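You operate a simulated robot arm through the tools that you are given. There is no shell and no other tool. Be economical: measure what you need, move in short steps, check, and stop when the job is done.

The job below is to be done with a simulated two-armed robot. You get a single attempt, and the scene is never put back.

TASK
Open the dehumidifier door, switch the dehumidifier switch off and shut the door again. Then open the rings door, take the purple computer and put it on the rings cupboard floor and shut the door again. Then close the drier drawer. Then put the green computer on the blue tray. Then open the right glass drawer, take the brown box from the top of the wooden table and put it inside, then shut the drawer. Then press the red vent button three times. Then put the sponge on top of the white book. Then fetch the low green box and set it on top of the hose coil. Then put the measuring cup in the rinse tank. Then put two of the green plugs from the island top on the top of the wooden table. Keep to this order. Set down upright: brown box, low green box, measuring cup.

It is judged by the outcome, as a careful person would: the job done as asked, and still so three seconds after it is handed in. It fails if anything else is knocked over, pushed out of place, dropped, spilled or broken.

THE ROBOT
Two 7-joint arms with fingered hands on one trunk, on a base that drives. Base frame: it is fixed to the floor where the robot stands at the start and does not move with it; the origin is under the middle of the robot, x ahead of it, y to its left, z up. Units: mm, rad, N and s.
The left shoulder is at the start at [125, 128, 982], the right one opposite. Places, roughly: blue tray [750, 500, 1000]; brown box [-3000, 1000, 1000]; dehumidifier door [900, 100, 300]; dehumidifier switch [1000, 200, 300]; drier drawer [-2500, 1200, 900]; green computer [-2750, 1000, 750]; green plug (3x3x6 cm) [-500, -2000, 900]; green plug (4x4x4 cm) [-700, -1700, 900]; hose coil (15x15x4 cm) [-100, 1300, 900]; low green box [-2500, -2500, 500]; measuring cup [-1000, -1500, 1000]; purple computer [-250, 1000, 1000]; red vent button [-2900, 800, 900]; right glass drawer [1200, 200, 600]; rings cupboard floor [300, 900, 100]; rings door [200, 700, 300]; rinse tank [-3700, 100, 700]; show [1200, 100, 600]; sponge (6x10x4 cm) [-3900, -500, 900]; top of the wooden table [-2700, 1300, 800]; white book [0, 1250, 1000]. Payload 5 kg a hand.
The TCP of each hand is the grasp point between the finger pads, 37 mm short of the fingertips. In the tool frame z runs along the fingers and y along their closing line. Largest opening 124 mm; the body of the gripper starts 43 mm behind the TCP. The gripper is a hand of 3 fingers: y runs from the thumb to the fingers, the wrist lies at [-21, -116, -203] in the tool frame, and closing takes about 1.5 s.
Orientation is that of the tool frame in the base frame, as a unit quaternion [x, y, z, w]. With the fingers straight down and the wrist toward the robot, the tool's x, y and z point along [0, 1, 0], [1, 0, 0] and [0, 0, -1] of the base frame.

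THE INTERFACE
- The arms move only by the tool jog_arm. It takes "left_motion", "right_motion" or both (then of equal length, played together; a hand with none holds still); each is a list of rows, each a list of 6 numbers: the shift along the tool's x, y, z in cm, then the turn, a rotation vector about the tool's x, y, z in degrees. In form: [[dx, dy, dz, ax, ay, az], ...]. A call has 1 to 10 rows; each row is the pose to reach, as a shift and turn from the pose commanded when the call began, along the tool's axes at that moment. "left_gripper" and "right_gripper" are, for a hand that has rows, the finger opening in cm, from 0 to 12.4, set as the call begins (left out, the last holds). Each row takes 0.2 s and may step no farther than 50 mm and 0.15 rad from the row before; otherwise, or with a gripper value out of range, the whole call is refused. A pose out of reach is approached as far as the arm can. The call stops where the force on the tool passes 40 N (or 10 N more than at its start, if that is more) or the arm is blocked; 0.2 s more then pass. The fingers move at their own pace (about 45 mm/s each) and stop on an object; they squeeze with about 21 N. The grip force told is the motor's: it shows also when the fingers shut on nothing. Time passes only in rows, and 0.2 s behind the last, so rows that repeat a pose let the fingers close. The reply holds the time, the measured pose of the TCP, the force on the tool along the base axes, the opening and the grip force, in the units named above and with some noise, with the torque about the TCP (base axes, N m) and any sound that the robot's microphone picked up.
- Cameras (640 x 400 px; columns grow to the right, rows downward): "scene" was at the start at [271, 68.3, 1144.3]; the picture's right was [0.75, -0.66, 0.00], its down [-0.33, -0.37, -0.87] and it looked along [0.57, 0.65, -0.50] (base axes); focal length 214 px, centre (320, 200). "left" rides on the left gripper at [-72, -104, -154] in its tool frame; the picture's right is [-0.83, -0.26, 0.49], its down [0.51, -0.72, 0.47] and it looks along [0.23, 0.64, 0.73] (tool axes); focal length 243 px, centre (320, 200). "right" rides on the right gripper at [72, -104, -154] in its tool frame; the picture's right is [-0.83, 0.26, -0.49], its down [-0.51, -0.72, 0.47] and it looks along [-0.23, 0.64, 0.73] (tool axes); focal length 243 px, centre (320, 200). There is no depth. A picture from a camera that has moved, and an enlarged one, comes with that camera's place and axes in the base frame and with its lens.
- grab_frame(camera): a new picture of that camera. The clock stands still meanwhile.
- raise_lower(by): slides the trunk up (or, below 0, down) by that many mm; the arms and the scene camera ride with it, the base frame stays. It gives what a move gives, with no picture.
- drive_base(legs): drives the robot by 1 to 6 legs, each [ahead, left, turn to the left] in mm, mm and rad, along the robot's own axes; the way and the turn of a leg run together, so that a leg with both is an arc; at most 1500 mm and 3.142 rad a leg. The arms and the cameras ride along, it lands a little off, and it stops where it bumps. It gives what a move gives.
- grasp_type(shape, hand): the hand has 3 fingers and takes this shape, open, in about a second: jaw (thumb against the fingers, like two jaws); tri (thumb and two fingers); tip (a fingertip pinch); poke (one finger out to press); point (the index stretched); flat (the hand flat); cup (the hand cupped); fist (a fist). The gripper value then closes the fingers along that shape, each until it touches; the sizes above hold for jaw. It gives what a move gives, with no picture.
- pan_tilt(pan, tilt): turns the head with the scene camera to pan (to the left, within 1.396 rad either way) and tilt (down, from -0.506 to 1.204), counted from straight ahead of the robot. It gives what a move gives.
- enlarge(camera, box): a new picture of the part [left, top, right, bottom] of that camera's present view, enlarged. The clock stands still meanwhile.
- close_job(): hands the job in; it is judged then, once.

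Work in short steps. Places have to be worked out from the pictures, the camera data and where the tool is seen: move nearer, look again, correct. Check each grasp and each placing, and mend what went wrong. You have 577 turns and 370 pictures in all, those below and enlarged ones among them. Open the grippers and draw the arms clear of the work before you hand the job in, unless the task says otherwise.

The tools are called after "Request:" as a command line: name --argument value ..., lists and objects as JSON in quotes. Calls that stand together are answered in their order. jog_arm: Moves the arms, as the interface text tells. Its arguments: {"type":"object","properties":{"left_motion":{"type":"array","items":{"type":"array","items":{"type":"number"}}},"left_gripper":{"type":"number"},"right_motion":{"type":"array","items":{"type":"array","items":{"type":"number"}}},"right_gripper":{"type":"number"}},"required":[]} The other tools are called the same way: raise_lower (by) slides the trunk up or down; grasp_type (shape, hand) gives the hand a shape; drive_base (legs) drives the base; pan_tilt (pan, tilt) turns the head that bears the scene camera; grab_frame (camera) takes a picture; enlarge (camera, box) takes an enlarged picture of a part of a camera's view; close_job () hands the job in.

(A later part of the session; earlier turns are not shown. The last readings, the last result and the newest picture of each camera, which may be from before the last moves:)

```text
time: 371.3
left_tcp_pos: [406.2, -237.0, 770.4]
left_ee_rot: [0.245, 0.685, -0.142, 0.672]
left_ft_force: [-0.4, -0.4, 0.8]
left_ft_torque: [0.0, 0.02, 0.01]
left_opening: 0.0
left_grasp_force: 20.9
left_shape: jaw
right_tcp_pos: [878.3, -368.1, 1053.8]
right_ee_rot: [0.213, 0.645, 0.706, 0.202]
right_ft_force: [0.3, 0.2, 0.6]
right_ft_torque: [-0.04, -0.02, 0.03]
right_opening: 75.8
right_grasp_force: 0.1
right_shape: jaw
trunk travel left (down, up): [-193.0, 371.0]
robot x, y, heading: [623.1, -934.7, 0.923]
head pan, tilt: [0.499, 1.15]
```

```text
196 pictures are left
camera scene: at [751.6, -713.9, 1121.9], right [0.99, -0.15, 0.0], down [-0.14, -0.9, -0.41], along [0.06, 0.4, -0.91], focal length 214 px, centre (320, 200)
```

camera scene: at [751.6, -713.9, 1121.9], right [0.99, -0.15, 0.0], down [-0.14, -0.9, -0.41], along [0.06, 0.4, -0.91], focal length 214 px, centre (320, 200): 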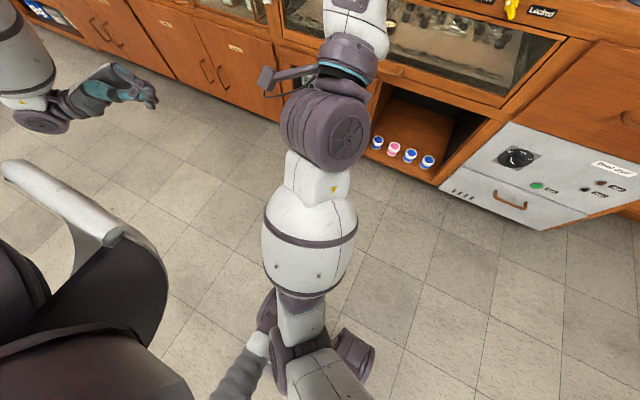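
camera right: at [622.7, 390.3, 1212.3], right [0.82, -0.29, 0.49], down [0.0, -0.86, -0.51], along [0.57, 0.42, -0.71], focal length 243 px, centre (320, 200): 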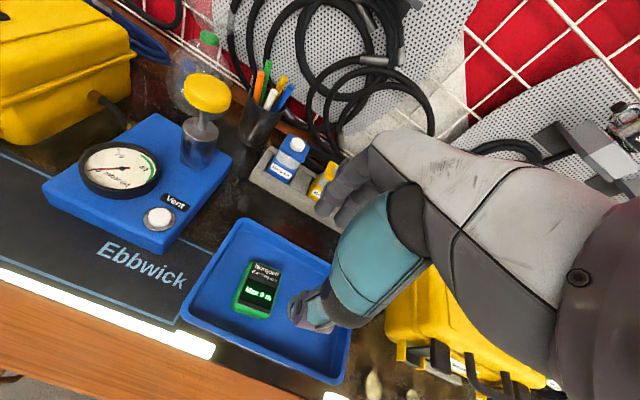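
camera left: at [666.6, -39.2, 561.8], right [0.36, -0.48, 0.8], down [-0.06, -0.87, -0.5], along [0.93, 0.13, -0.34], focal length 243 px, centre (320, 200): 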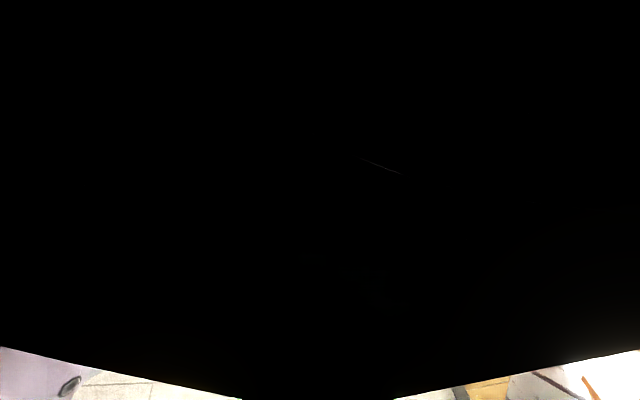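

The right elbow was bumping the robot's own leg. With the trunk kept where it is, I extend the hand forward and down instead, toward the drawer handle height.

Request:
jog_arm --right_motion '[[0, -2, 4, 0, 0, 0], [0, -4, 8, 0, 0, 0], [0, -7, 12, 0, 0, 0], [0, -10.5, 15, 0, 0, 0], [0, -14.5, 17.5, 0, 0, 0], [0, -19, 19, 0, 0, 0], [0, -23.5, 20.5, 0, 0, 0], [0, -28, 22, 0, 0, 0], [0, -32.7, 23, 0, 0, 0], [0, -37.5, 24, 0, 0, 0]]'

Request:
pan_tilt --pan 0.0 --tilt 0.9

Request:
grab_frame --camera "scene"

Request:
grab_frame --camera "right"

```text
time: 373.5
left_tcp_pos: [405.3, -236.9, 762.7]
left_ee_rot: [0.243, 0.686, -0.144, 0.67]
left_ft_force: [0.5, 0.7, -0.7]
left_ft_torque: [0.03, -0.01, 0.0]
left_opening: 0.0
left_grasp_force: 21.0
left_shape: jaw
right_tcp_pos: [1014.4, -137.9, 689.7]
right_ee_rot: [0.214, 0.648, 0.703, 0.2]
right_ft_force: [1.2, -0.2, 0.6]
right_ft_torque: [0.01, -0.03, 0.02]
right_opening: 75.8
right_grasp_force: 0.1
right_shape: jaw
trunk travel left (down, up): [-193.0, 371.0]
robot x, y, heading: [621.5, -931.9, 0.925]
head pan, tilt: [0.499, 1.15]
```

```text
time: 374.4
left_tcp_pos: [406.8, -236.2, 763.5]
left_ee_rot: [0.244, 0.687, -0.144, 0.669]
left_ft_force: [0.6, -0.1, -0.3]
left_ft_torque: [-0.02, -0.01, 0.0]
left_opening: 0.0
left_grasp_force: 21.0
left_shape: jaw
right_tcp_pos: [1014.0, -136.7, 691.0]
right_ee_rot: [0.214, 0.649, 0.702, 0.2]
right_ft_force: [-0.1, 0.3, -0.1]
right_ft_torque: [-0.02, 0.01, 0.01]
right_opening: 75.9
right_grasp_force: 0.0
right_shape: jaw
trunk travel left (down, up): [-193.0, 371.0]
robot x, y, heading: [620.7, -936.1, 0.921]
head pan, tilt: [0.0, 0.901]
```

```text
195 pictures are left
camera scene: at [789.4, -711.0, 1133.0], right [0.8, -0.6, 0.0], down [-0.47, -0.63, -0.62], along [0.37, 0.5, -0.78], focal length 214 px, centre (320, 200)
```

scene: 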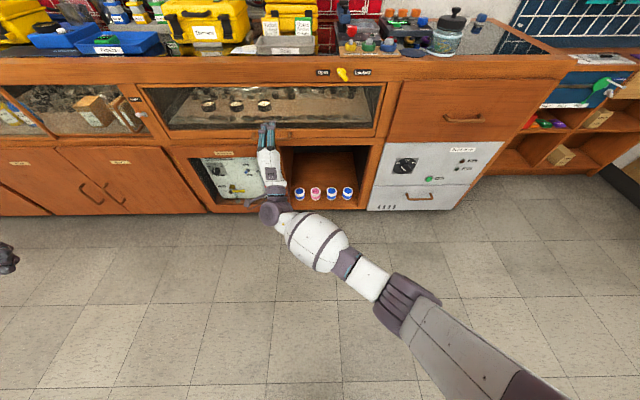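

```text
194 pictures are left
camera right: at [867.0, -214.7, 578.3], right [0.41, -0.89, 0.19], down [0.69, 0.16, -0.71], along [0.6, 0.42, 0.68], focal length 243 px, centre (320, 200)
```

right: 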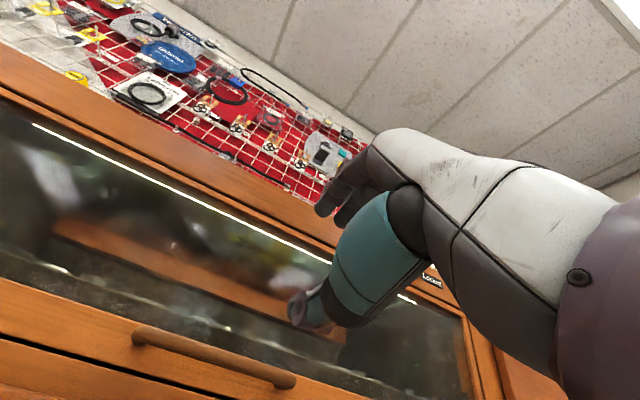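

The handle is at s≈851, n≈619, z≈607. I lower and shift left to line up.

Request:
jog_arm --right_motion '[[1.3, -2.8, 0, 0, 0, 0], [2.6, -5.6, 0, 0, 0, 0], [3.8, -8.6, 0, 0, 0, 0], [3.8, -8.8, 4, 0, 0, 0], [3.8, -8.9, 6, 0, 0, 0]]'

Request:
grab_frame --camera "right"

Request:
enlarge --camera "scene" --box '[220, 80, 340, 180]'

```text
time: 375.6
left_tcp_pos: [406.8, -236.5, 764.0]
left_ee_rot: [0.243, 0.687, -0.143, 0.67]
left_ft_force: [-0.6, -0.2, 0.0]
left_ft_torque: [0.02, -0.05, -0.02]
left_opening: 0.0
left_grasp_force: 20.2
left_shape: jaw
right_tcp_pos: [1018.1, -64.3, 605.2]
right_ee_rot: [0.215, 0.648, 0.702, 0.201]
right_ft_force: [0.2, -0.5, 0.8]
right_ft_torque: [0.03, 0.02, 0.01]
right_opening: 75.8
right_grasp_force: 0.0
right_shape: jaw
trunk travel left (down, up): [-193.0, 371.0]
robot x, y, heading: [623.6, -933.7, 0.918]
head pan, tilt: [0.0, 0.901]
```

```text
193 pictures are left
camera right: at [871.7, -139.8, 494.4], right [0.41, -0.89, 0.19], down [0.69, 0.16, -0.71], along [0.6, 0.42, 0.68], focal length 243 px, centre (320, 200)
```

right: 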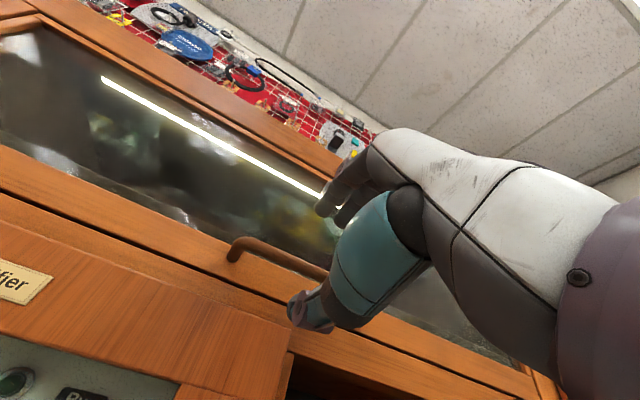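

```text
4.00 times, centred on (280, 130) of scene
camera zoom: at [789.1, -711.1, 1133.1], right [0.8, -0.6, 0.0], down [-0.47, -0.62, -0.62], along [0.38, 0.5, -0.78], focal length 858 px, centre (480, 480)
```

zoom: 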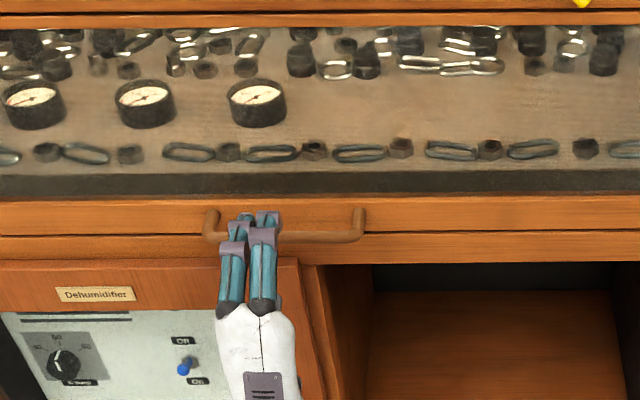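

The bar lies between thumb and fingers. Advance 4 cm and close.

Request:
jog_arm --right_motion '[[0, 0, 2, 0, 0, 0], [0, 0, 4, 0, 0, 0]]'

Request:
jog_arm --right_motion '[[0, 0, 0, 0, 0, 0], [0, 0, 0, 0, 0, 0], [0, 0, 0, 0, 0, 0], [0, 0, 0, 0, 0, 0], [0, 0, 0, 0, 0, 0], [0, 0, 0, 0, 0, 0]]' --right_gripper 0

Request:
grab_frame --camera "right"

```text
time: 376.2
left_tcp_pos: [405.3, -236.3, 763.2]
left_ee_rot: [0.244, 0.687, -0.144, 0.669]
left_ft_force: [1.1, -0.2, -0.3]
left_ft_torque: [-0.01, -0.01, 0.0]
left_opening: 0.0
left_grasp_force: 20.4
left_shape: jaw
right_tcp_pos: [1030.2, -46.8, 606.4]
right_ee_rot: [0.215, 0.648, 0.703, 0.2]
right_ft_force: [-0.1, -0.1, 0.5]
right_ft_torque: [0.03, 0.02, 0.02]
right_opening: 75.8
right_grasp_force: 0.1
right_shape: jaw
right hand out of reach, approached as far as the arm can: row 2
trunk travel left (down, up): [-193.0, 371.0]
robot x, y, heading: [622.7, -930.7, 0.922]
head pan, tilt: [0.0, 0.901]
```

```text
time: 377.6
left_tcp_pos: [404.0, -237.3, 763.9]
left_ee_rot: [0.244, 0.686, -0.144, 0.67]
left_ft_force: [0.1, -0.1, 0.2]
left_ft_torque: [0.01, -0.01, 0.0]
left_opening: 0.0
left_grasp_force: 21.3
left_shape: jaw
right_tcp_pos: [1029.8, -46.3, 607.4]
right_ee_rot: [0.214, 0.648, 0.703, 0.2]
right_ft_force: [0.6, -0.3, 0.7]
right_ft_torque: [0.01, 0.01, 0.03]
right_opening: 0.1
right_grasp_force: 20.9
right_shape: jaw
trunk travel left (down, up): [-193.0, 371.0]
robot x, y, heading: [623.5, -932.7, 0.924]
head pan, tilt: [0.0, 0.901]
```

```text
191 pictures are left
camera right: at [882.6, -122.8, 495.3], right [0.41, -0.89, 0.19], down [0.69, 0.16, -0.71], along [0.6, 0.42, 0.68], focal length 243 px, centre (320, 200)
```

right: 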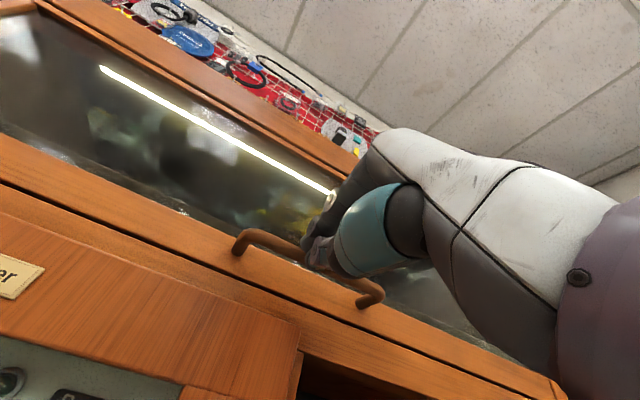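

Out of reach by a bit: the fingers closed short of the bar. Reopen, drive the base forward and close again.

Request:
jog_arm --right_motion '[[0, 0, -3, 0, 0, 0], [0, 0, -3, 0, 0, 0], [0, 0, -3, 0, 0, 0], [0, 0, -3, 0, 0, 0]]' --right_gripper 7.5

Request:
drive_base --legs '[[58, 0, 0]]'

Request:
grab_frame --camera "right"

```text
time: 378.6
left_tcp_pos: [405.2, -236.4, 763.8]
left_ee_rot: [0.244, 0.686, -0.144, 0.67]
left_ft_force: [-0.7, 0.4, 0.7]
left_ft_torque: [-0.03, 0.0, 0.02]
left_opening: 0.1
left_grasp_force: 21.1
left_shape: jaw
right_tcp_pos: [1013.1, -70.3, 606.3]
right_ee_rot: [0.215, 0.648, 0.702, 0.201]
right_ft_force: [0.5, 0.2, -0.8]
right_ft_torque: [-0.02, 0.03, 0.02]
right_opening: 74.5
right_grasp_force: 0.1
right_shape: jaw
trunk travel left (down, up): [-193.0, 371.0]
robot x, y, heading: [623.0, -935.9, 0.924]
head pan, tilt: [0.0, 0.901]
```

```text
time: 379.6
left_tcp_pos: [440.0, -191.9, 763.3]
left_ee_rot: [0.243, 0.686, -0.144, 0.67]
left_ft_force: [-0.3, -1.2, 0.0]
left_ft_torque: [0.02, -0.01, 0.01]
left_opening: 0.3
left_grasp_force: 20.6
left_shape: jaw
right_tcp_pos: [1045.5, -27.5, 606.6]
right_ee_rot: [0.213, 0.647, 0.704, 0.199]
right_ft_force: [-0.5, -0.6, -0.9]
right_ft_torque: [-0.01, 0.02, 0.03]
right_opening: 75.2
right_grasp_force: 0.0
right_shape: jaw
trunk travel left (down, up): [-193.0, 371.0]
robot x, y, heading: [656.1, -890.0, 0.92]
head pan, tilt: [0.0, 0.901]
stopped in leg 1: the force on the tool passed its limit at 75 N (the readings are from after the stop); the commanded pose is now the measured one
```

```text
190 pictures are left
camera right: at [897.2, -103.8, 493.3], right [0.41, -0.89, 0.19], down [0.69, 0.17, -0.71], along [0.6, 0.42, 0.68], focal length 243 px, centre (320, 200)
```

right: 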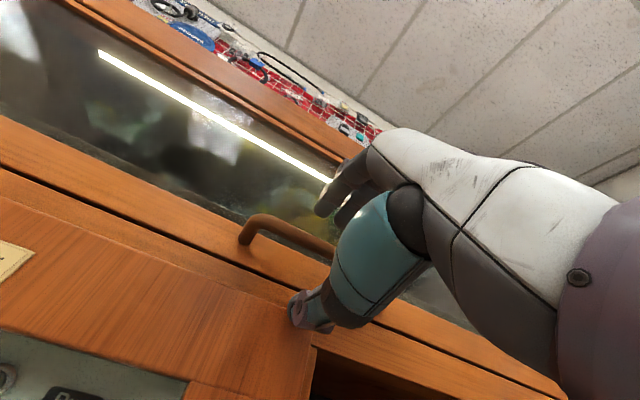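

Tips touch the front. Close on the bar.

Request:
jog_arm --right_motion '[[0, 0, -0.3, 0, 0, 0], [0, 0, -0.3, 0, 0, 0], [0, 0, -0.3, 0, 0, 0], [0, 0, -0.3, 0, 0, 0], [0, 0, -0.3, 0, 0, 0], [0, 0, -0.3, 0, 0, 0], [0, 0, -0.3, 0, 0, 0]]' --right_gripper 0

Request:
drive_base --legs '[[-60, 0, 0]]'

Request:
grab_frame --camera "scene"

```text
time: 381.2
left_tcp_pos: [439.9, -192.2, 763.2]
left_ee_rot: [0.245, 0.686, -0.143, 0.67]
left_ft_force: [0.2, -0.1, 0.2]
left_ft_torque: [0.01, -0.03, -0.01]
left_opening: 0.0
left_grasp_force: 20.7
left_shape: jaw
right_tcp_pos: [1042.9, -29.5, 604.7]
right_ee_rot: [0.213, 0.648, 0.704, 0.199]
right_ft_force: [1.1, 1.8, 1.0]
right_ft_torque: [0.04, -0.04, 0.02]
right_opening: 9.1
right_grasp_force: 21.3
right_shape: jaw
trunk travel left (down, up): [-193.0, 371.0]
robot x, y, heading: [655.0, -885.5, 0.922]
head pan, tilt: [0.0, 0.901]
```

```text
time: 382.2
left_tcp_pos: [403.2, -240.3, 762.8]
left_ee_rot: [0.245, 0.686, -0.144, 0.67]
left_ft_force: [0.1, 0.1, 0.1]
left_ft_torque: [-0.01, 0.02, 0.02]
left_opening: 0.0
left_grasp_force: 21.1
left_shape: jaw
right_tcp_pos: [1007.5, -77.8, 606.6]
right_ee_rot: [0.214, 0.648, 0.703, 0.2]
right_ft_force: [-2.4, 2.8, -0.7]
right_ft_torque: [-0.06, 0.0, 0.09]
right_opening: 8.9
right_grasp_force: 20.7
right_shape: jaw
trunk travel left (down, up): [-193.0, 371.0]
robot x, y, heading: [618.3, -935.6, 0.925]
head pan, tilt: [0.0, 0.901]
```

```text
189 pictures are left
camera scene: at [786.5, -715.1, 1133.2], right [0.8, -0.6, 0.0], down [-0.47, -0.62, -0.62], along [0.38, 0.49, -0.78], focal length 214 px, centre (320, 200)
```

scene: 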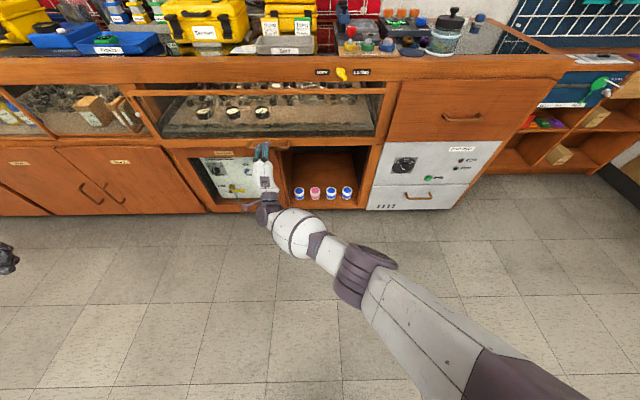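

The drawer slides out (unlocked). Pull it further, 200 mm.

Request:
drive_base --legs '[[-100, 0, 0], [-100, 0, 0]]'

Request:
grab_frame --camera "scene"

```text
time: 384.1
left_tcp_pos: [283.9, -399.7, 765.0]
left_ee_rot: [0.245, 0.687, -0.144, 0.669]
left_ft_force: [0.3, 0.0, 0.5]
left_ft_torque: [0.05, -0.02, 0.02]
left_opening: 0.0
left_grasp_force: 20.7
left_shape: jaw
right_tcp_pos: [887.2, -239.7, 605.4]
right_ee_rot: [0.214, 0.648, 0.703, 0.2]
right_ft_force: [11.1, -6.6, -1.1]
right_ft_torque: [-0.03, 0.19, -0.34]
right_opening: 9.2
right_grasp_force: 20.4
right_shape: jaw
trunk travel left (down, up): [-193.0, 371.0]
robot x, y, heading: [496.9, -1098.3, 0.922]
head pan, tilt: [0.0, 0.901]
```

```text
188 pictures are left
camera scene: at [666.5, -875.1, 1133.1], right [0.8, -0.61, 0.0], down [-0.47, -0.62, -0.62], along [0.38, 0.49, -0.78], focal length 214 px, centre (320, 200)
```

scene: 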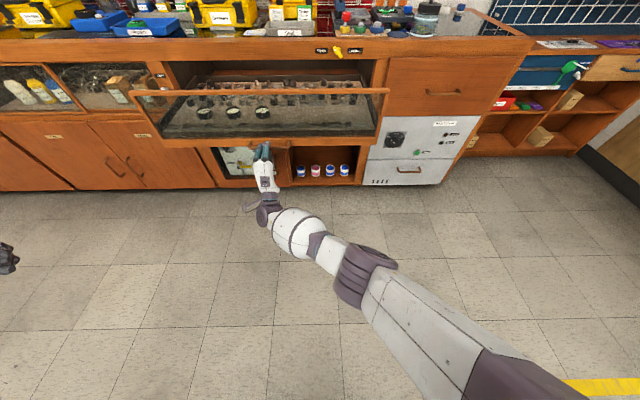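

The drawer is ~265 mm open. Release the handle and back away.

Request:
jog_arm --right_motion '[[0, 0, 0, 0, 0, 0], [0, 0, 0, 0, 0, 0], [0, 0, 0, 0, 0, 0], [0, 0, 0, 0, 0, 0]]' --right_gripper 8

Request:
drive_base --legs '[[-150, 0, 0]]'

Request:
pan_tilt --pan 0.1 --tilt 0.6

Request:
grab_frame --camera "scene"

Request:
enlarge --camera "scene" --box '[110, 80, 430, 200]'

```text
time: 385.1
left_tcp_pos: [283.1, -399.4, 763.2]
left_ee_rot: [0.245, 0.686, -0.144, 0.67]
left_ft_force: [-0.5, -0.2, -0.6]
left_ft_torque: [0.01, 0.01, 0.01]
left_opening: 0.3
left_grasp_force: 21.1
left_shape: jaw
right_tcp_pos: [887.5, -238.7, 605.2]
right_ee_rot: [0.215, 0.648, 0.703, 0.201]
right_ft_force: [0.5, -0.9, -0.6]
right_ft_torque: [-0.02, 0.0, 0.03]
right_opening: 79.3
right_grasp_force: 0.0
right_shape: jaw
trunk travel left (down, up): [-193.0, 371.0]
robot x, y, heading: [497.4, -1097.9, 0.913]
head pan, tilt: [0.0, 0.901]
```

```text
time: 386.5
left_tcp_pos: [194.1, -516.3, 763.5]
left_ee_rot: [0.245, 0.686, -0.144, 0.669]
left_ft_force: [-0.6, 0.2, 0.4]
left_ft_torque: [-0.01, 0.0, -0.02]
left_opening: 0.0
left_grasp_force: 20.5
left_shape: jaw
right_tcp_pos: [797.2, -356.9, 605.2]
right_ee_rot: [0.215, 0.647, 0.704, 0.201]
right_ft_force: [-0.7, 0.0, 0.1]
right_ft_torque: [0.0, 0.0, -0.01]
right_opening: 79.6
right_grasp_force: 0.1
right_shape: jaw
trunk travel left (down, up): [-193.0, 371.0]
robot x, y, heading: [406.7, -1215.9, 0.92]
head pan, tilt: [0.0, 0.901]
```

```text
time: 387.3
left_tcp_pos: [194.1, -516.0, 764.4]
left_ee_rot: [0.246, 0.685, -0.145, 0.67]
left_ft_force: [-0.4, 0.2, 0.9]
left_ft_torque: [-0.02, -0.04, 0.02]
left_opening: 0.1
left_grasp_force: 21.0
left_shape: jaw
right_tcp_pos: [797.8, -357.8, 605.2]
right_ee_rot: [0.215, 0.647, 0.703, 0.201]
right_ft_force: [0.6, 0.8, -0.1]
right_ft_torque: [-0.05, 0.03, -0.02]
right_opening: 79.6
right_grasp_force: 0.0
right_shape: jaw
trunk travel left (down, up): [-193.0, 371.0]
robot x, y, heading: [406.5, -1217.9, 0.918]
head pan, tilt: [0.099, 0.6]
```

```text
187 pictures are left
camera scene: at [576.8, -977.6, 1157.7], right [0.85, -0.52, 0.0], down [-0.3, -0.48, -0.82], along [0.43, 0.7, -0.57], focal length 214 px, centre (320, 200)
```

scene: 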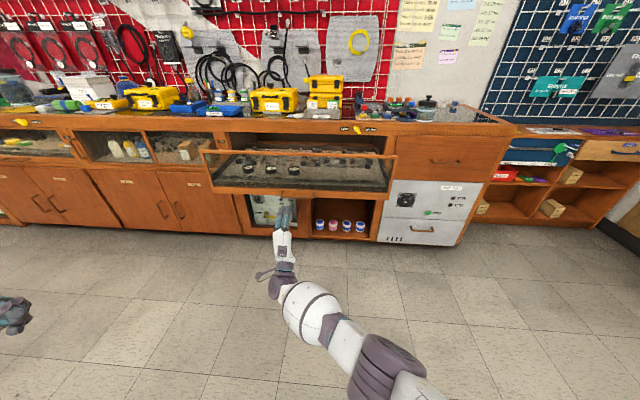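

```text
2.00 times, centred on (270, 140) of scene
camera zoom: at [576.8, -977.6, 1157.7], right [0.85, -0.52, 0.0], down [-0.3, -0.48, -0.82], along [0.43, 0.7, -0.57], focal length 429 px, centre (420, 320)
```

zoom: 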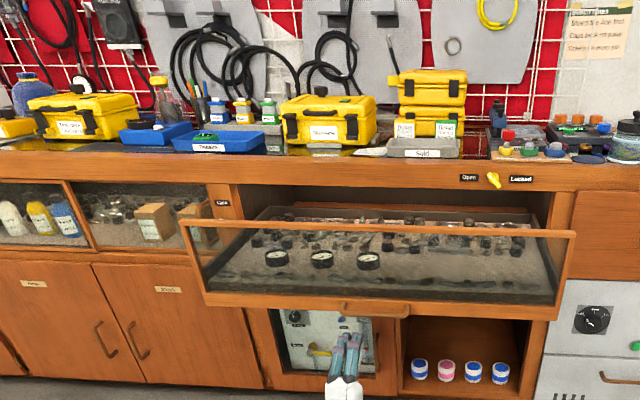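

The drawer is open. Now fetch the brown box: I return the right hand to fingers-down while raising it, and drive back to the wooden table.

Request:
jog_arm --right_motion '[[0, 3, 0, 8.4, 0, 0], [0, 6, 0, 16.8, 0, 0], [0, 9, 0, 25.2, 0, 0], [0, 12, 0, 33.6, 0, 0], [0, 15, 0, 42, 0, 0], [0, 18, 0, 50.4, 0, 0], [0, 21, 0, 58.8, 0, 0], [0, 24, 0, 67.2, 0, 0], [0, 27, 0, 75.6, 0, 0], [0, 30, 0, 84, 0, 0]]'

Request:
drive_base --legs '[[0, 0, 1.57], [0, -400, 0], [1450, 0, 0], [1300, 0, 0]]'

Request:
raise_lower --by 110

Request:
pan_tilt --pan 0.15 --tilt 0.5

Request:
grab_frame --camera "scene"

```text
time: 389.5
left_tcp_pos: [192.6, -516.9, 764.8]
left_ee_rot: [0.245, 0.686, -0.144, 0.669]
left_ft_force: [-0.4, 0.0, 0.0]
left_ft_torque: [0.02, -0.02, 0.0]
left_opening: 0.2
left_grasp_force: 21.1
left_shape: jaw
right_tcp_pos: [797.2, -381.2, 904.1]
right_ee_rot: [0.294, 0.952, 0.088, 0.005]
right_ft_force: [0.6, -0.5, -0.8]
right_ft_torque: [0.02, -0.02, -0.01]
right_opening: 79.9
right_grasp_force: 0.1
right_shape: jaw
trunk travel left (down, up): [-193.0, 371.0]
robot x, y, heading: [409.1, -1218.2, 0.914]
head pan, tilt: [0.099, 0.6]
```

```text
time: 393.0
left_tcp_pos: [-320.5, -1191.4, 770.8]
left_ee_rot: [-0.198, 0.7, 0.28, 0.627]
left_ft_force: [-0.2, -0.8, 0.2]
left_ft_torque: [0.01, 0.01, -0.01]
left_opening: 0.3
left_grasp_force: 21.5
left_shape: jaw
right_tcp_pos: [-267.8, -584.6, 903.0]
right_ee_rot: [-0.325, 0.942, 0.074, -0.05]
right_ft_force: [0.0, 0.1, 0.9]
right_ft_torque: [0.05, -0.01, -0.04]
right_opening: 79.8
right_grasp_force: 0.0
right_shape: jaw
trunk travel left (down, up): [-193.0, 371.0]
robot x, y, heading: [407.5, -1208.4, 2.187]
head pan, tilt: [0.099, 0.6]
stopped in leg 1: the robot was blocked; the commanded pose is now the measured one
```

```text
time: 394.4
left_tcp_pos: [-316.9, -1165.8, 886.5]
left_ee_rot: [-0.191, 0.701, 0.276, 0.629]
left_ft_force: [0.0, 0.7, 0.5]
left_ft_torque: [0.0, -0.04, 0.0]
left_opening: 0.0
left_grasp_force: 21.0
left_shape: jaw
right_tcp_pos: [-258.6, -564.9, 1006.4]
right_ee_rot: [-0.32, 0.943, 0.069, -0.053]
right_ft_force: [0.1, -0.2, -0.6]
right_ft_torque: [-0.01, -0.03, -0.01]
right_opening: 80.0
right_grasp_force: 0.1
right_shape: jaw
trunk travel left (down, up): [-303.0, 261.0]
robot x, y, heading: [405.9, -1211.3, 2.179]
head pan, tilt: [0.099, 0.6]
```

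```text
time: 395.1
left_tcp_pos: [-316.1, -1166.6, 884.2]
left_ee_rot: [-0.191, 0.704, 0.274, 0.627]
left_ft_force: [-0.5, -0.3, -0.4]
left_ft_torque: [0.0, 0.01, -0.03]
left_opening: 0.2
left_grasp_force: 20.9
left_shape: jaw
right_tcp_pos: [-257.2, -565.3, 1007.2]
right_ee_rot: [-0.32, 0.944, 0.068, -0.053]
right_ft_force: [0.6, 0.0, -0.8]
right_ft_torque: [-0.01, 0.0, 0.0]
right_opening: 79.8
right_grasp_force: 0.1
right_shape: jaw
trunk travel left (down, up): [-303.0, 261.0]
robot x, y, heading: [404.8, -1207.1, 2.174]
head pan, tilt: [0.15, 0.499]
```

```text
185 pictures are left
camera scene: at [256.5, -986.3, 1284.4], right [0.73, 0.69, -0.02], down [0.32, -0.36, -0.88], along [-0.61, 0.63, -0.48], focal length 214 px, centre (320, 200)
```

scene: 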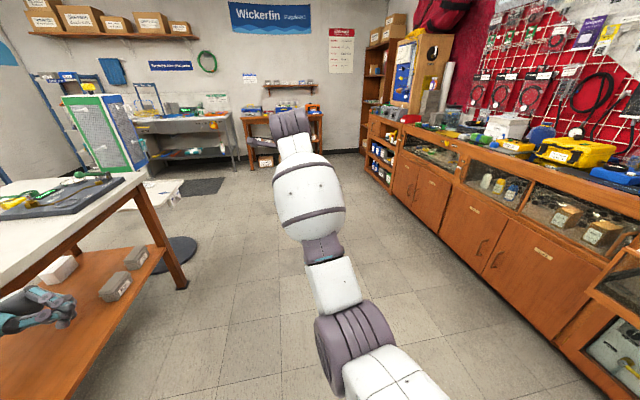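

The left arm touched the island on the left. I turn back, and move away toward the bench before turning.

Request:
drive_base --legs '[[0, 0, -0.5]]'

Request:
pan_tilt --pan 1.0 --tilt 0.6

Request:
grab_frame --camera "scene"

```text
time: 395.8
left_tcp_pos: [-314.8, -1166.5, 884.6]
left_ee_rot: [-0.181, 0.7, 0.277, 0.633]
left_ft_force: [0.3, 0.4, 0.2]
left_ft_torque: [-0.03, 0.0, 0.0]
left_opening: 0.1
left_grasp_force: 21.0
left_shape: jaw
right_tcp_pos: [-253.2, -569.1, 1014.5]
right_ee_rot: [-0.316, 0.945, 0.074, -0.049]
right_ft_force: [0.2, -0.8, -0.1]
right_ft_torque: [0.05, 0.03, -0.01]
right_opening: 79.8
right_grasp_force: 0.1
right_shape: jaw
trunk travel left (down, up): [-303.0, 261.0]
robot x, y, heading: [409.3, -1211.3, 2.167]
head pan, tilt: [0.15, 0.499]
stopped in leg 1: the robot was blocked; the commanded pose is now the measured one
```

```text
time: 396.9
left_tcp_pos: [-316.5, -1165.4, 882.9]
left_ee_rot: [-0.185, 0.701, 0.276, 0.631]
left_ft_force: [-0.2, -0.3, 0.3]
left_ft_torque: [-0.01, 0.02, -0.02]
left_opening: 0.0
left_grasp_force: 21.8
left_shape: jaw
right_tcp_pos: [-255.0, -567.2, 1010.8]
right_ee_rot: [-0.317, 0.944, 0.072, -0.05]
right_ft_force: [-1.1, 0.2, -0.2]
right_ft_torque: [0.02, 0.01, 0.02]
right_opening: 79.8
right_grasp_force: 0.1
right_shape: jaw
trunk travel left (down, up): [-303.0, 261.0]
robot x, y, heading: [409.5, -1209.5, 2.171]
head pan, tilt: [1.0, 0.6]
```

```text
184 pictures are left
camera scene: at [228.1, -1063.8, 1277.1], right [-0.03, 1.0, -0.01], down [0.56, 0.01, -0.83], along [-0.83, -0.03, -0.56], focal length 214 px, centre (320, 200)
```

scene: 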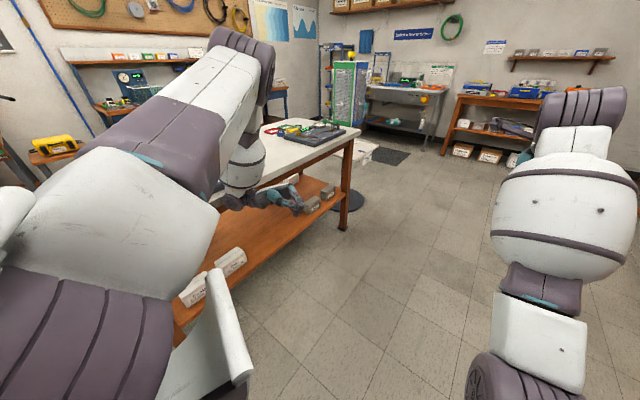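

The left arm is over the island's edge. I sidestep to the right, straight away from the island.

Request:
drive_base --legs '[[0, -300, 0]]'

Request:
grab_frame --camera "scene"

```text
time: 400.2
left_tcp_pos: [-71.2, -1001.3, 879.3]
left_ee_rot: [-0.184, 0.699, 0.276, 0.633]
left_ft_force: [-0.5, 0.0, -0.6]
left_ft_torque: [0.0, -0.02, -0.03]
left_opening: 0.3
left_grasp_force: 21.0
left_shape: jaw
right_tcp_pos: [-10.1, -403.9, 1009.0]
right_ee_rot: [-0.318, 0.944, 0.075, -0.048]
right_ft_force: [-0.8, 0.1, -0.4]
right_ft_torque: [-0.01, -0.02, 0.01]
right_opening: 79.8
right_grasp_force: 0.1
right_shape: jaw
trunk travel left (down, up): [-303.0, 261.0]
robot x, y, heading: [659.8, -1035.8, 2.169]
head pan, tilt: [1.0, 0.6]
```

```text
183 pictures are left
camera scene: at [472.1, -900.6, 1277.2], right [-0.03, 1.0, 0.0], down [0.56, 0.02, -0.83], along [-0.82, -0.02, -0.56], focal length 214 px, centre (320, 200)
```

scene: 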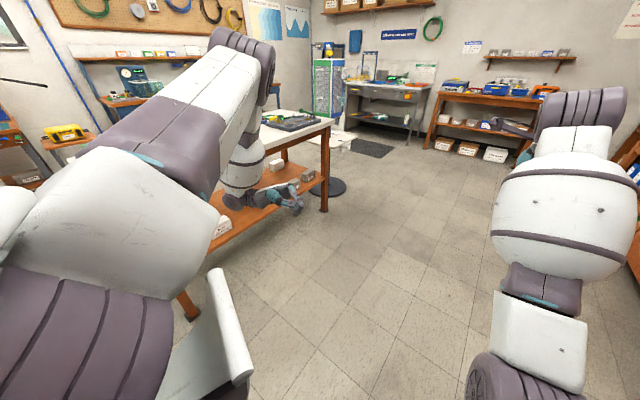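

Free again. I pull the left hand in, finish the turn further from the island and go to the wooden table.

Request:
jog_arm --left_motion '[[0, 0, 4, 0, 0, 0], [0, 0, 8, 0, 0, 0], [0, 0, 12, 0, 0, 0], [0, 0, 15, 0, 0, 0]]'

Request:
drive_base --legs '[[0, -120, 0], [0, 0, 0.32], [1450, 0, 0], [1450, 0, 0]]'

Request:
pan_tilt --pan 0.15 --tilt 0.5

Request:
grab_frame --camera "scene"

```text
time: 401.2
left_tcp_pos: [44.9, -907.6, 873.2]
left_ee_rot: [-0.184, 0.699, 0.277, 0.633]
left_ft_force: [-0.4, 0.0, -0.4]
left_ft_torque: [0.0, 0.02, 0.02]
left_opening: 0.0
left_grasp_force: 20.5
left_shape: jaw
right_tcp_pos: [-10.6, -402.3, 1010.1]
right_ee_rot: [-0.319, 0.944, 0.074, -0.047]
right_ft_force: [-0.1, 0.4, 0.0]
right_ft_torque: [0.02, 0.01, 0.0]
right_opening: 79.7
right_grasp_force: 0.0
right_shape: jaw
trunk travel left (down, up): [-303.0, 261.0]
robot x, y, heading: [659.0, -1042.0, 2.169]
head pan, tilt: [1.0, 0.6]
```

```text
time: 417.6
left_tcp_pos: [-2161.0, 766.0, 873.0]
left_ee_rot: [-0.284, 0.664, 0.365, 0.587]
left_ft_force: [1.7, -0.5, -0.3]
left_ft_torque: [0.01, 0.02, -0.01]
left_opening: 0.0
left_grasp_force: 20.8
left_shape: jaw
right_tcp_pos: [-2357.2, 1235.4, 1011.6]
right_ee_rot: [-0.451, 0.888, 0.067, -0.057]
right_ft_force: [0.1, -0.9, -0.1]
right_ft_torque: [-0.05, -0.01, -0.01]
right_opening: 79.7
right_grasp_force: 0.2
right_shape: jaw
trunk travel left (down, up): [-303.0, 261.0]
robot x, y, heading: [-1534.1, 814.1, 2.461]
head pan, tilt: [1.0, 0.6]
```

```text
time: 418.7
left_tcp_pos: [-2160.3, 765.1, 872.5]
left_ee_rot: [-0.284, 0.665, 0.365, 0.586]
left_ft_force: [0.6, -0.7, -0.4]
left_ft_torque: [-0.01, -0.01, 0.0]
left_opening: 0.0
left_grasp_force: 20.9
left_shape: jaw
right_tcp_pos: [-2358.0, 1236.3, 1011.2]
right_ee_rot: [-0.451, 0.888, 0.066, -0.057]
right_ft_force: [0.2, 0.2, -0.2]
right_ft_torque: [0.02, -0.01, -0.02]
right_opening: 79.7
right_grasp_force: 0.1
right_shape: jaw
trunk travel left (down, up): [-303.0, 261.0]
robot x, y, heading: [-1536.0, 816.5, 2.461]
head pan, tilt: [0.15, 0.499]
```

```text
182 pictures are left
camera scene: at [-1747.5, 971.0, 1286.3], right [0.51, 0.86, 0.0], down [0.41, -0.24, -0.88], along [-0.76, 0.44, -0.48], focal length 214 px, centre (320, 200)
```

scene: 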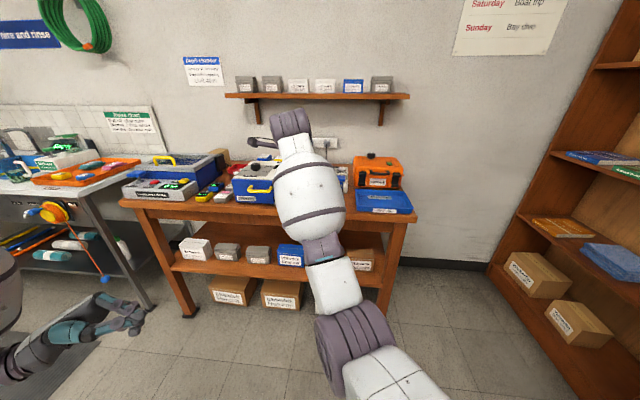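

I approach the box obliquely, turning the base ~0.4 rad left, so the left arm stays clear of the sink bench. First draw the left hand back a bit.

Request:
jog_arm --left_motion '[[0, -3, 0, 0, 0, 0], [0, -6, 0, 0, 0, 0], [0, -9, 0, 0, 0, 0], [0, -12, 0, 0, 0, 0]]'

Request:
drive_base --legs '[[0, 200, 0.43], [450, 0, 0]]'

Request:
grab_frame --camera "scene"

Request:
grab_frame --camera "right"

```text
time: 419.7
left_tcp_pos: [-2061.1, 696.2, 855.0]
left_ee_rot: [-0.284, 0.665, 0.365, 0.587]
left_ft_force: [1.1, 0.5, 0.1]
left_ft_torque: [-0.02, 0.02, 0.04]
left_opening: 0.0
left_grasp_force: 21.2
left_shape: jaw
right_tcp_pos: [-2356.7, 1234.4, 1012.6]
right_ee_rot: [-0.45, 0.889, 0.067, -0.055]
right_ft_force: [0.4, 0.6, -0.7]
right_ft_torque: [0.03, -0.03, -0.04]
right_opening: 79.6
right_grasp_force: 0.0
right_shape: jaw
trunk travel left (down, up): [-303.0, 261.0]
robot x, y, heading: [-1535.0, 816.6, 2.46]
head pan, tilt: [0.15, 0.499]
```

```text
time: 424.5
left_tcp_pos: [-2493.6, 421.6, 854.5]
left_ee_rot: [-0.42, 0.589, 0.483, 0.495]
left_ft_force: [-0.4, 0.3, -0.2]
left_ft_torque: [-0.01, 0.04, 0.0]
left_opening: 0.2
left_grasp_force: 21.2
left_shape: jaw
right_tcp_pos: [-2987.7, 787.2, 1010.4]
right_ee_rot: [-0.631, 0.771, 0.054, -0.07]
right_ft_force: [-0.3, 0.6, -0.1]
right_ft_torque: [-0.01, -0.02, -0.04]
right_opening: 79.8
right_grasp_force: 0.1
right_shape: jaw
trunk travel left (down, up): [-303.0, 261.0]
robot x, y, heading: [-2065.2, 750.2, 2.893]
head pan, tilt: [0.15, 0.499]
```

```text
181 pictures are left
camera scene: at [-2322.6, 801.8, 1286.3], right [0.1, 1.0, 0.0], down [0.48, -0.05, -0.88], along [-0.87, 0.09, -0.48], focal length 214 px, centre (320, 200)
```

scene: 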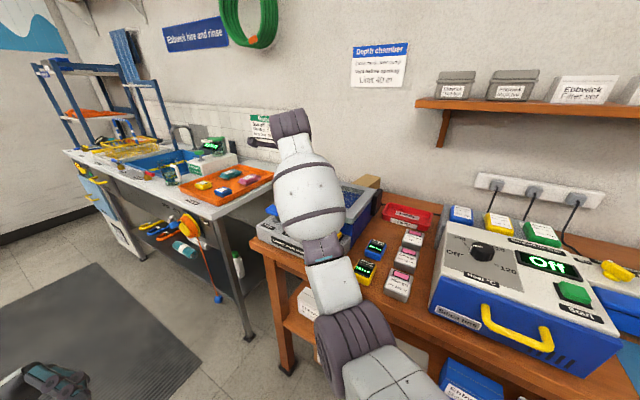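

```text
180 pictures are left
camera right: at [-2875.7, 696.2, 1147.2], right [-0.01, 0.87, 0.5], down [0.71, 0.35, -0.61], along [-0.7, 0.35, -0.62], focal length 243 px, centre (320, 200)
```

right: 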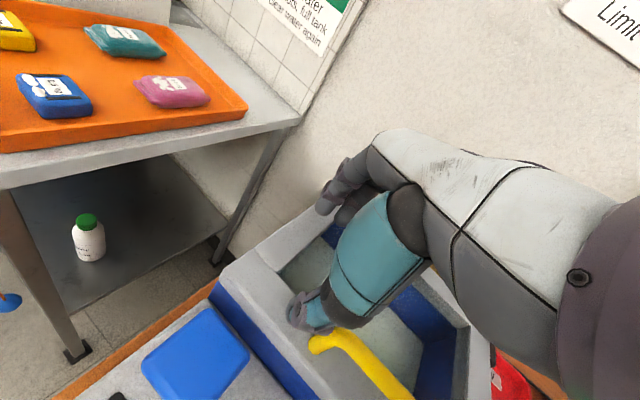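

The hand is over the depth chamber's lid; I raise the trunk, then sidestep right and look for the box.

Request:
raise_lower --by 80

Request:
drive_base --legs '[[0, -260, 0], [60, 0, 0]]'

Request:
grab_frame --camera "right"

Request:
grab_frame --camera "scene"

```text
time: 425.6
left_tcp_pos: [-2493.8, 420.9, 932.5]
left_ee_rot: [-0.42, 0.588, 0.482, 0.496]
left_ft_force: [0.1, 0.2, 0.0]
left_ft_torque: [0.0, -0.01, -0.02]
left_opening: 0.1
left_grasp_force: 21.1
left_shape: jaw
right_tcp_pos: [-2987.9, 785.8, 1090.7]
right_ee_rot: [-0.631, 0.771, 0.053, -0.07]
right_ft_force: [-0.2, -0.1, -1.2]
right_ft_torque: [0.03, -0.02, -0.03]
right_opening: 79.7
right_grasp_force: 0.0
right_shape: jaw
trunk travel left (down, up): [-383.0, 181.0]
robot x, y, heading: [-2064.9, 747.2, 2.895]
head pan, tilt: [0.15, 0.499]
```

```text
time: 427.9
left_tcp_pos: [-2442.3, 612.0, 934.9]
left_ee_rot: [-0.42, 0.589, 0.484, 0.493]
left_ft_force: [-0.4, -0.1, 0.1]
left_ft_torque: [0.0, 0.02, -0.02]
left_opening: 0.0
left_grasp_force: 20.9
left_shape: jaw
right_tcp_pos: [-2935.6, 966.1, 1096.4]
right_ee_rot: [-0.636, 0.767, 0.053, -0.074]
right_ft_force: [0.5, -0.2, -0.3]
right_ft_torque: [-0.01, 0.01, -0.01]
right_opening: 79.8
right_grasp_force: 0.0
right_shape: jaw
trunk travel left (down, up): [-383.0, 181.0]
robot x, y, heading: [-2016.6, 939.6, 2.895]
head pan, tilt: [0.15, 0.499]
stopped in leg 1: the robot was blocked; the commanded pose is now the measured one
```

```text
179 pictures are left
camera right: at [-2821.5, 877.8, 1231.7], right [-0.01, 0.87, 0.49], down [0.71, 0.36, -0.61], along [-0.71, 0.34, -0.62], focal length 243 px, centre (320, 200)
```

right: 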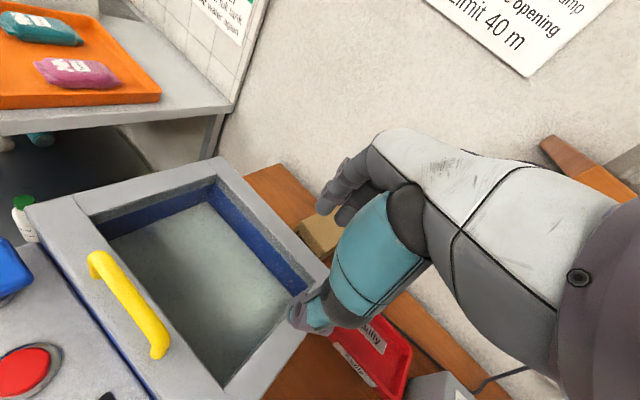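

```text
178 pictures are left
camera scene: at [-2252.6, 987.1, 1367.4], right [0.1, 1.0, 0.0], down [0.47, -0.05, -0.88], along [-0.88, 0.08, -0.48], focal length 214 px, centre (320, 200)
```

scene: 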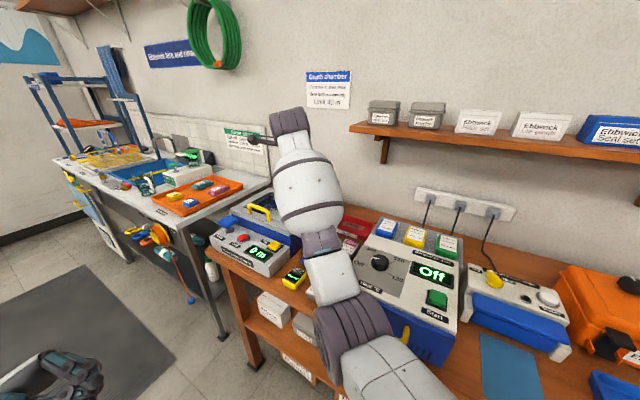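

Something on the right (the elbow near the drier) stopped the sidestep. I back off 30 mm to the left and reach the rest with the arm.

Request:
drive_base --legs '[[0, 30, 0]]'

Request:
pan_tilt --pan -0.2 --tilt 0.9

Request:
grab_frame --camera "scene"

```text
time: 428.9
left_tcp_pos: [-2452.1, 583.4, 935.1]
left_ee_rot: [-0.421, 0.588, 0.483, 0.493]
left_ft_force: [-0.9, -0.2, -0.4]
left_ft_torque: [0.03, 0.02, -0.02]
left_opening: 0.0
left_grasp_force: 20.8
left_shape: jaw
right_tcp_pos: [-2944.8, 940.1, 1093.0]
right_ee_rot: [-0.636, 0.767, 0.051, -0.072]
right_ft_force: [-0.4, -0.1, 0.0]
right_ft_torque: [-0.01, -0.01, 0.03]
right_opening: 79.6
right_grasp_force: 0.0
right_shape: jaw
trunk travel left (down, up): [-383.0, 181.0]
robot x, y, heading: [-2028.5, 914.0, 2.896]
head pan, tilt: [0.15, 0.499]
```

```text
time: 429.7
left_tcp_pos: [-2451.0, 582.6, 935.3]
left_ee_rot: [-0.421, 0.588, 0.483, 0.494]
left_ft_force: [-0.4, 0.7, 0.4]
left_ft_torque: [0.02, 0.01, -0.03]
left_opening: 0.0
left_grasp_force: 21.4
left_shape: jaw
right_tcp_pos: [-2945.0, 938.2, 1093.6]
right_ee_rot: [-0.635, 0.767, 0.051, -0.072]
right_ft_force: [0.4, -0.6, 0.1]
right_ft_torque: [-0.02, 0.02, 0.03]
right_opening: 79.7
right_grasp_force: 0.1
right_shape: jaw
trunk travel left (down, up): [-383.0, 181.0]
robot x, y, heading: [-2027.5, 916.4, 2.899]
head pan, tilt: [-0.201, 0.901]
```

```text
177 pictures are left
camera scene: at [-2240.3, 983.0, 1333.0], right [0.43, 0.9, 0.0], down [0.71, -0.34, -0.62], along [-0.56, 0.27, -0.78], focal length 214 px, centre (320, 200)
```

scene: 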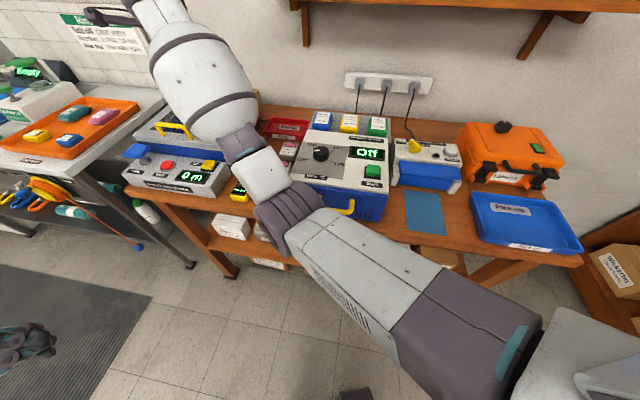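

The elbow sits beside the drier. I raise the trunk fully so the elbow clears it, then reach over.

Request:
raise_lower --by 178

Request:
jog_arm --right_motion '[[-1, 3, 2, 0, 0, 0], [-2, 6, 4, 0, 0, 0], [-3, 9, 6, 0, 0, 0], [-4, 12, 8, 0, 0, 0], [-5, 14, 11, 0, 0, 0], [-6, 16, 14, 0, 0, 0], [-7, 17, 17, 0, 0, 0]]' --right_gripper 12.4

Request:
grab_frame --camera "scene"

Request:
grab_frame --camera "right"

```text
time: 431.7
left_tcp_pos: [-2452.5, 583.9, 1112.1]
left_ee_rot: [-0.421, 0.588, 0.483, 0.495]
left_ft_force: [-0.3, -0.7, -0.1]
left_ft_torque: [0.01, 0.04, 0.03]
left_opening: 0.0
left_grasp_force: 21.3
left_shape: jaw
right_tcp_pos: [-2945.9, 938.5, 1268.8]
right_ee_rot: [-0.635, 0.768, 0.051, -0.07]
right_ft_force: [0.5, 0.0, -1.0]
right_ft_torque: [0.0, 0.03, 0.01]
right_opening: 79.6
right_grasp_force: 0.1
right_shape: jaw
trunk travel left (down, up): [-561.0, 3.0]
robot x, y, heading: [-2023.0, 916.8, 2.894]
head pan, tilt: [-0.201, 0.901]
```

```text
time: 433.3
left_tcp_pos: [-2451.7, 582.4, 1112.9]
left_ee_rot: [-0.42, 0.588, 0.484, 0.494]
left_ft_force: [-0.5, 0.0, -0.2]
left_ft_torque: [0.04, 0.05, 0.01]
left_opening: 0.2
left_grasp_force: 20.9
left_shape: jaw
right_tcp_pos: [-3047.9, 1023.7, 1181.6]
right_ee_rot: [-0.635, 0.768, 0.052, -0.074]
right_ft_force: [-0.1, 0.0, 0.3]
right_ft_torque: [-0.01, -0.01, -0.03]
right_opening: 123.5
right_grasp_force: 0.2
right_shape: jaw
right hand out of reach, approached as far as the arm can: row 4, 5, 6, 7
trunk travel left (down, up): [-561.0, 3.0]
robot x, y, heading: [-2024.3, 911.7, 2.893]
head pan, tilt: [-0.201, 0.901]
```

```text
176 pictures are left
camera scene: at [-2122.6, 953.1, 1541.4], right [0.43, 0.9, 0.0], down [0.71, -0.34, -0.62], along [-0.56, 0.27, -0.78], focal length 214 px, centre (320, 200)
```

scene: 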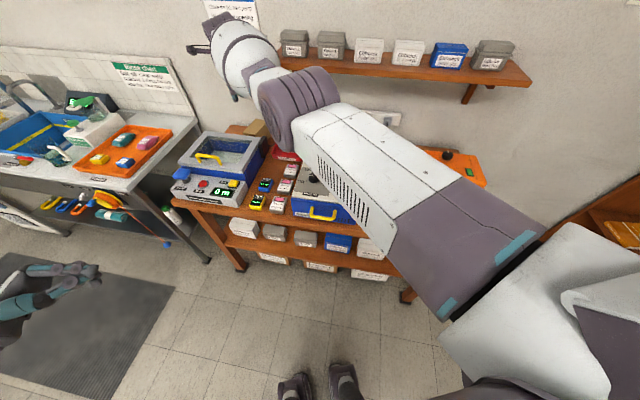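

```text
175 pictures are left
camera right: at [-2933.2, 936.9, 1316.7], right [-0.01, 0.87, 0.49], down [0.71, 0.36, -0.61], along [-0.71, 0.34, -0.62], focal length 243 px, centre (320, 200)
```

right: 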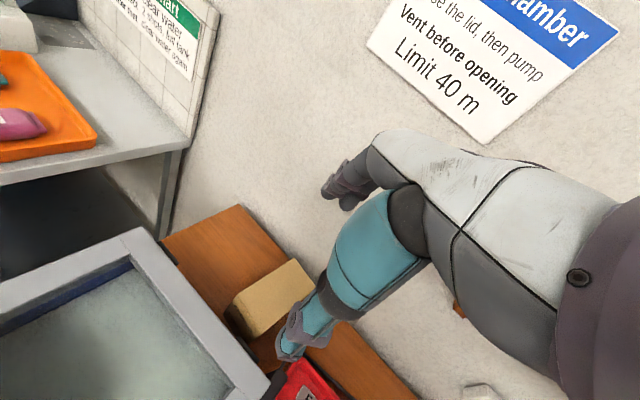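

Triangulating two wrist views puts the box top at about (−3090, 1057, 962); it is ~55 mm wide along the wall and ~120 mm deep. I drive forward 150 mm and yaw the hand so it closes along the wall direction.

Request:
drive_base --legs '[[150, 0, 0]]'

Request:
jog_arm --right_motion '[[0, -1, 0, 0, 0, -8], [0, -2, 0, 0, 0, -16], [0, -3, 0, 0, 0, -24], [0, -4, 0, 0, 0, -32], [0, -5, 0, 0, 0, -40], [0, -6, 0, 0, 0, -48], [0, -7, 0, 0, 0, -56], [0, -8, 0, 0, 0, -63]]'

Request:
grab_frame --camera "right"

Request:
grab_frame --camera "scene"

```text
time: 434.7
left_tcp_pos: [-2592.4, 618.5, 1114.1]
left_ee_rot: [-0.42, 0.588, 0.484, 0.494]
left_ft_force: [0.5, 0.1, 0.3]
left_ft_torque: [0.0, 0.02, 0.04]
left_opening: 0.2
left_grasp_force: 20.8
left_shape: jaw
right_tcp_pos: [-3188.5, 1059.4, 1183.8]
right_ee_rot: [-0.635, 0.767, 0.054, -0.073]
right_ft_force: [0.6, -0.5, -0.2]
right_ft_torque: [0.02, -0.01, 0.0]
right_opening: 123.8
right_grasp_force: 0.1
right_shape: jaw
trunk travel left (down, up): [-561.0, 3.0]
robot x, y, heading: [-2169.7, 948.7, 2.896]
head pan, tilt: [-0.201, 0.901]
```

```text
time: 436.5
left_tcp_pos: [-2595.4, 618.9, 1113.4]
left_ee_rot: [-0.421, 0.588, 0.483, 0.493]
left_ft_force: [-0.6, 0.5, 0.1]
left_ft_torque: [0.01, 0.01, -0.02]
left_opening: 0.1
left_grasp_force: 21.2
left_shape: jaw
right_tcp_pos: [-3113.6, 1044.9, 1166.5]
right_ee_rot: [0.943, -0.321, -0.083, 0.035]
right_ft_force: [-0.5, 0.8, -0.6]
right_ft_torque: [0.01, 0.02, 0.03]
right_opening: 123.8
right_grasp_force: 0.0
right_shape: jaw
trunk travel left (down, up): [-561.0, 3.0]
robot x, y, heading: [-2168.5, 948.5, 2.899]
head pan, tilt: [-0.201, 0.901]
```

```text
174 pictures are left
camera right: at [-2968.9, 1086.4, 1295.2], right [-0.72, 0.31, 0.63], down [-0.05, 0.87, -0.48], along [-0.7, -0.38, -0.61], focal length 243 px, centre (320, 200)
```

right: 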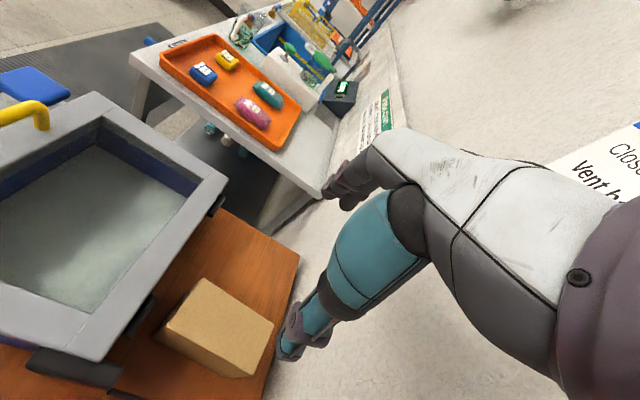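

```text
173 pictures are left
camera scene: at [-2267.2, 989.6, 1541.2], right [0.43, 0.9, 0.0], down [0.71, -0.34, -0.62], along [-0.56, 0.27, -0.78], focal length 214 px, centre (320, 200)
```

scene: 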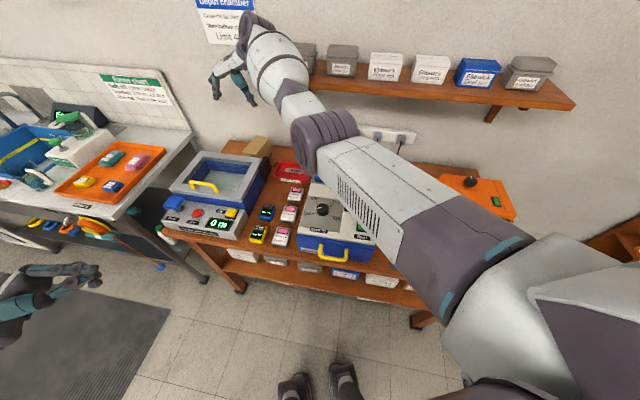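

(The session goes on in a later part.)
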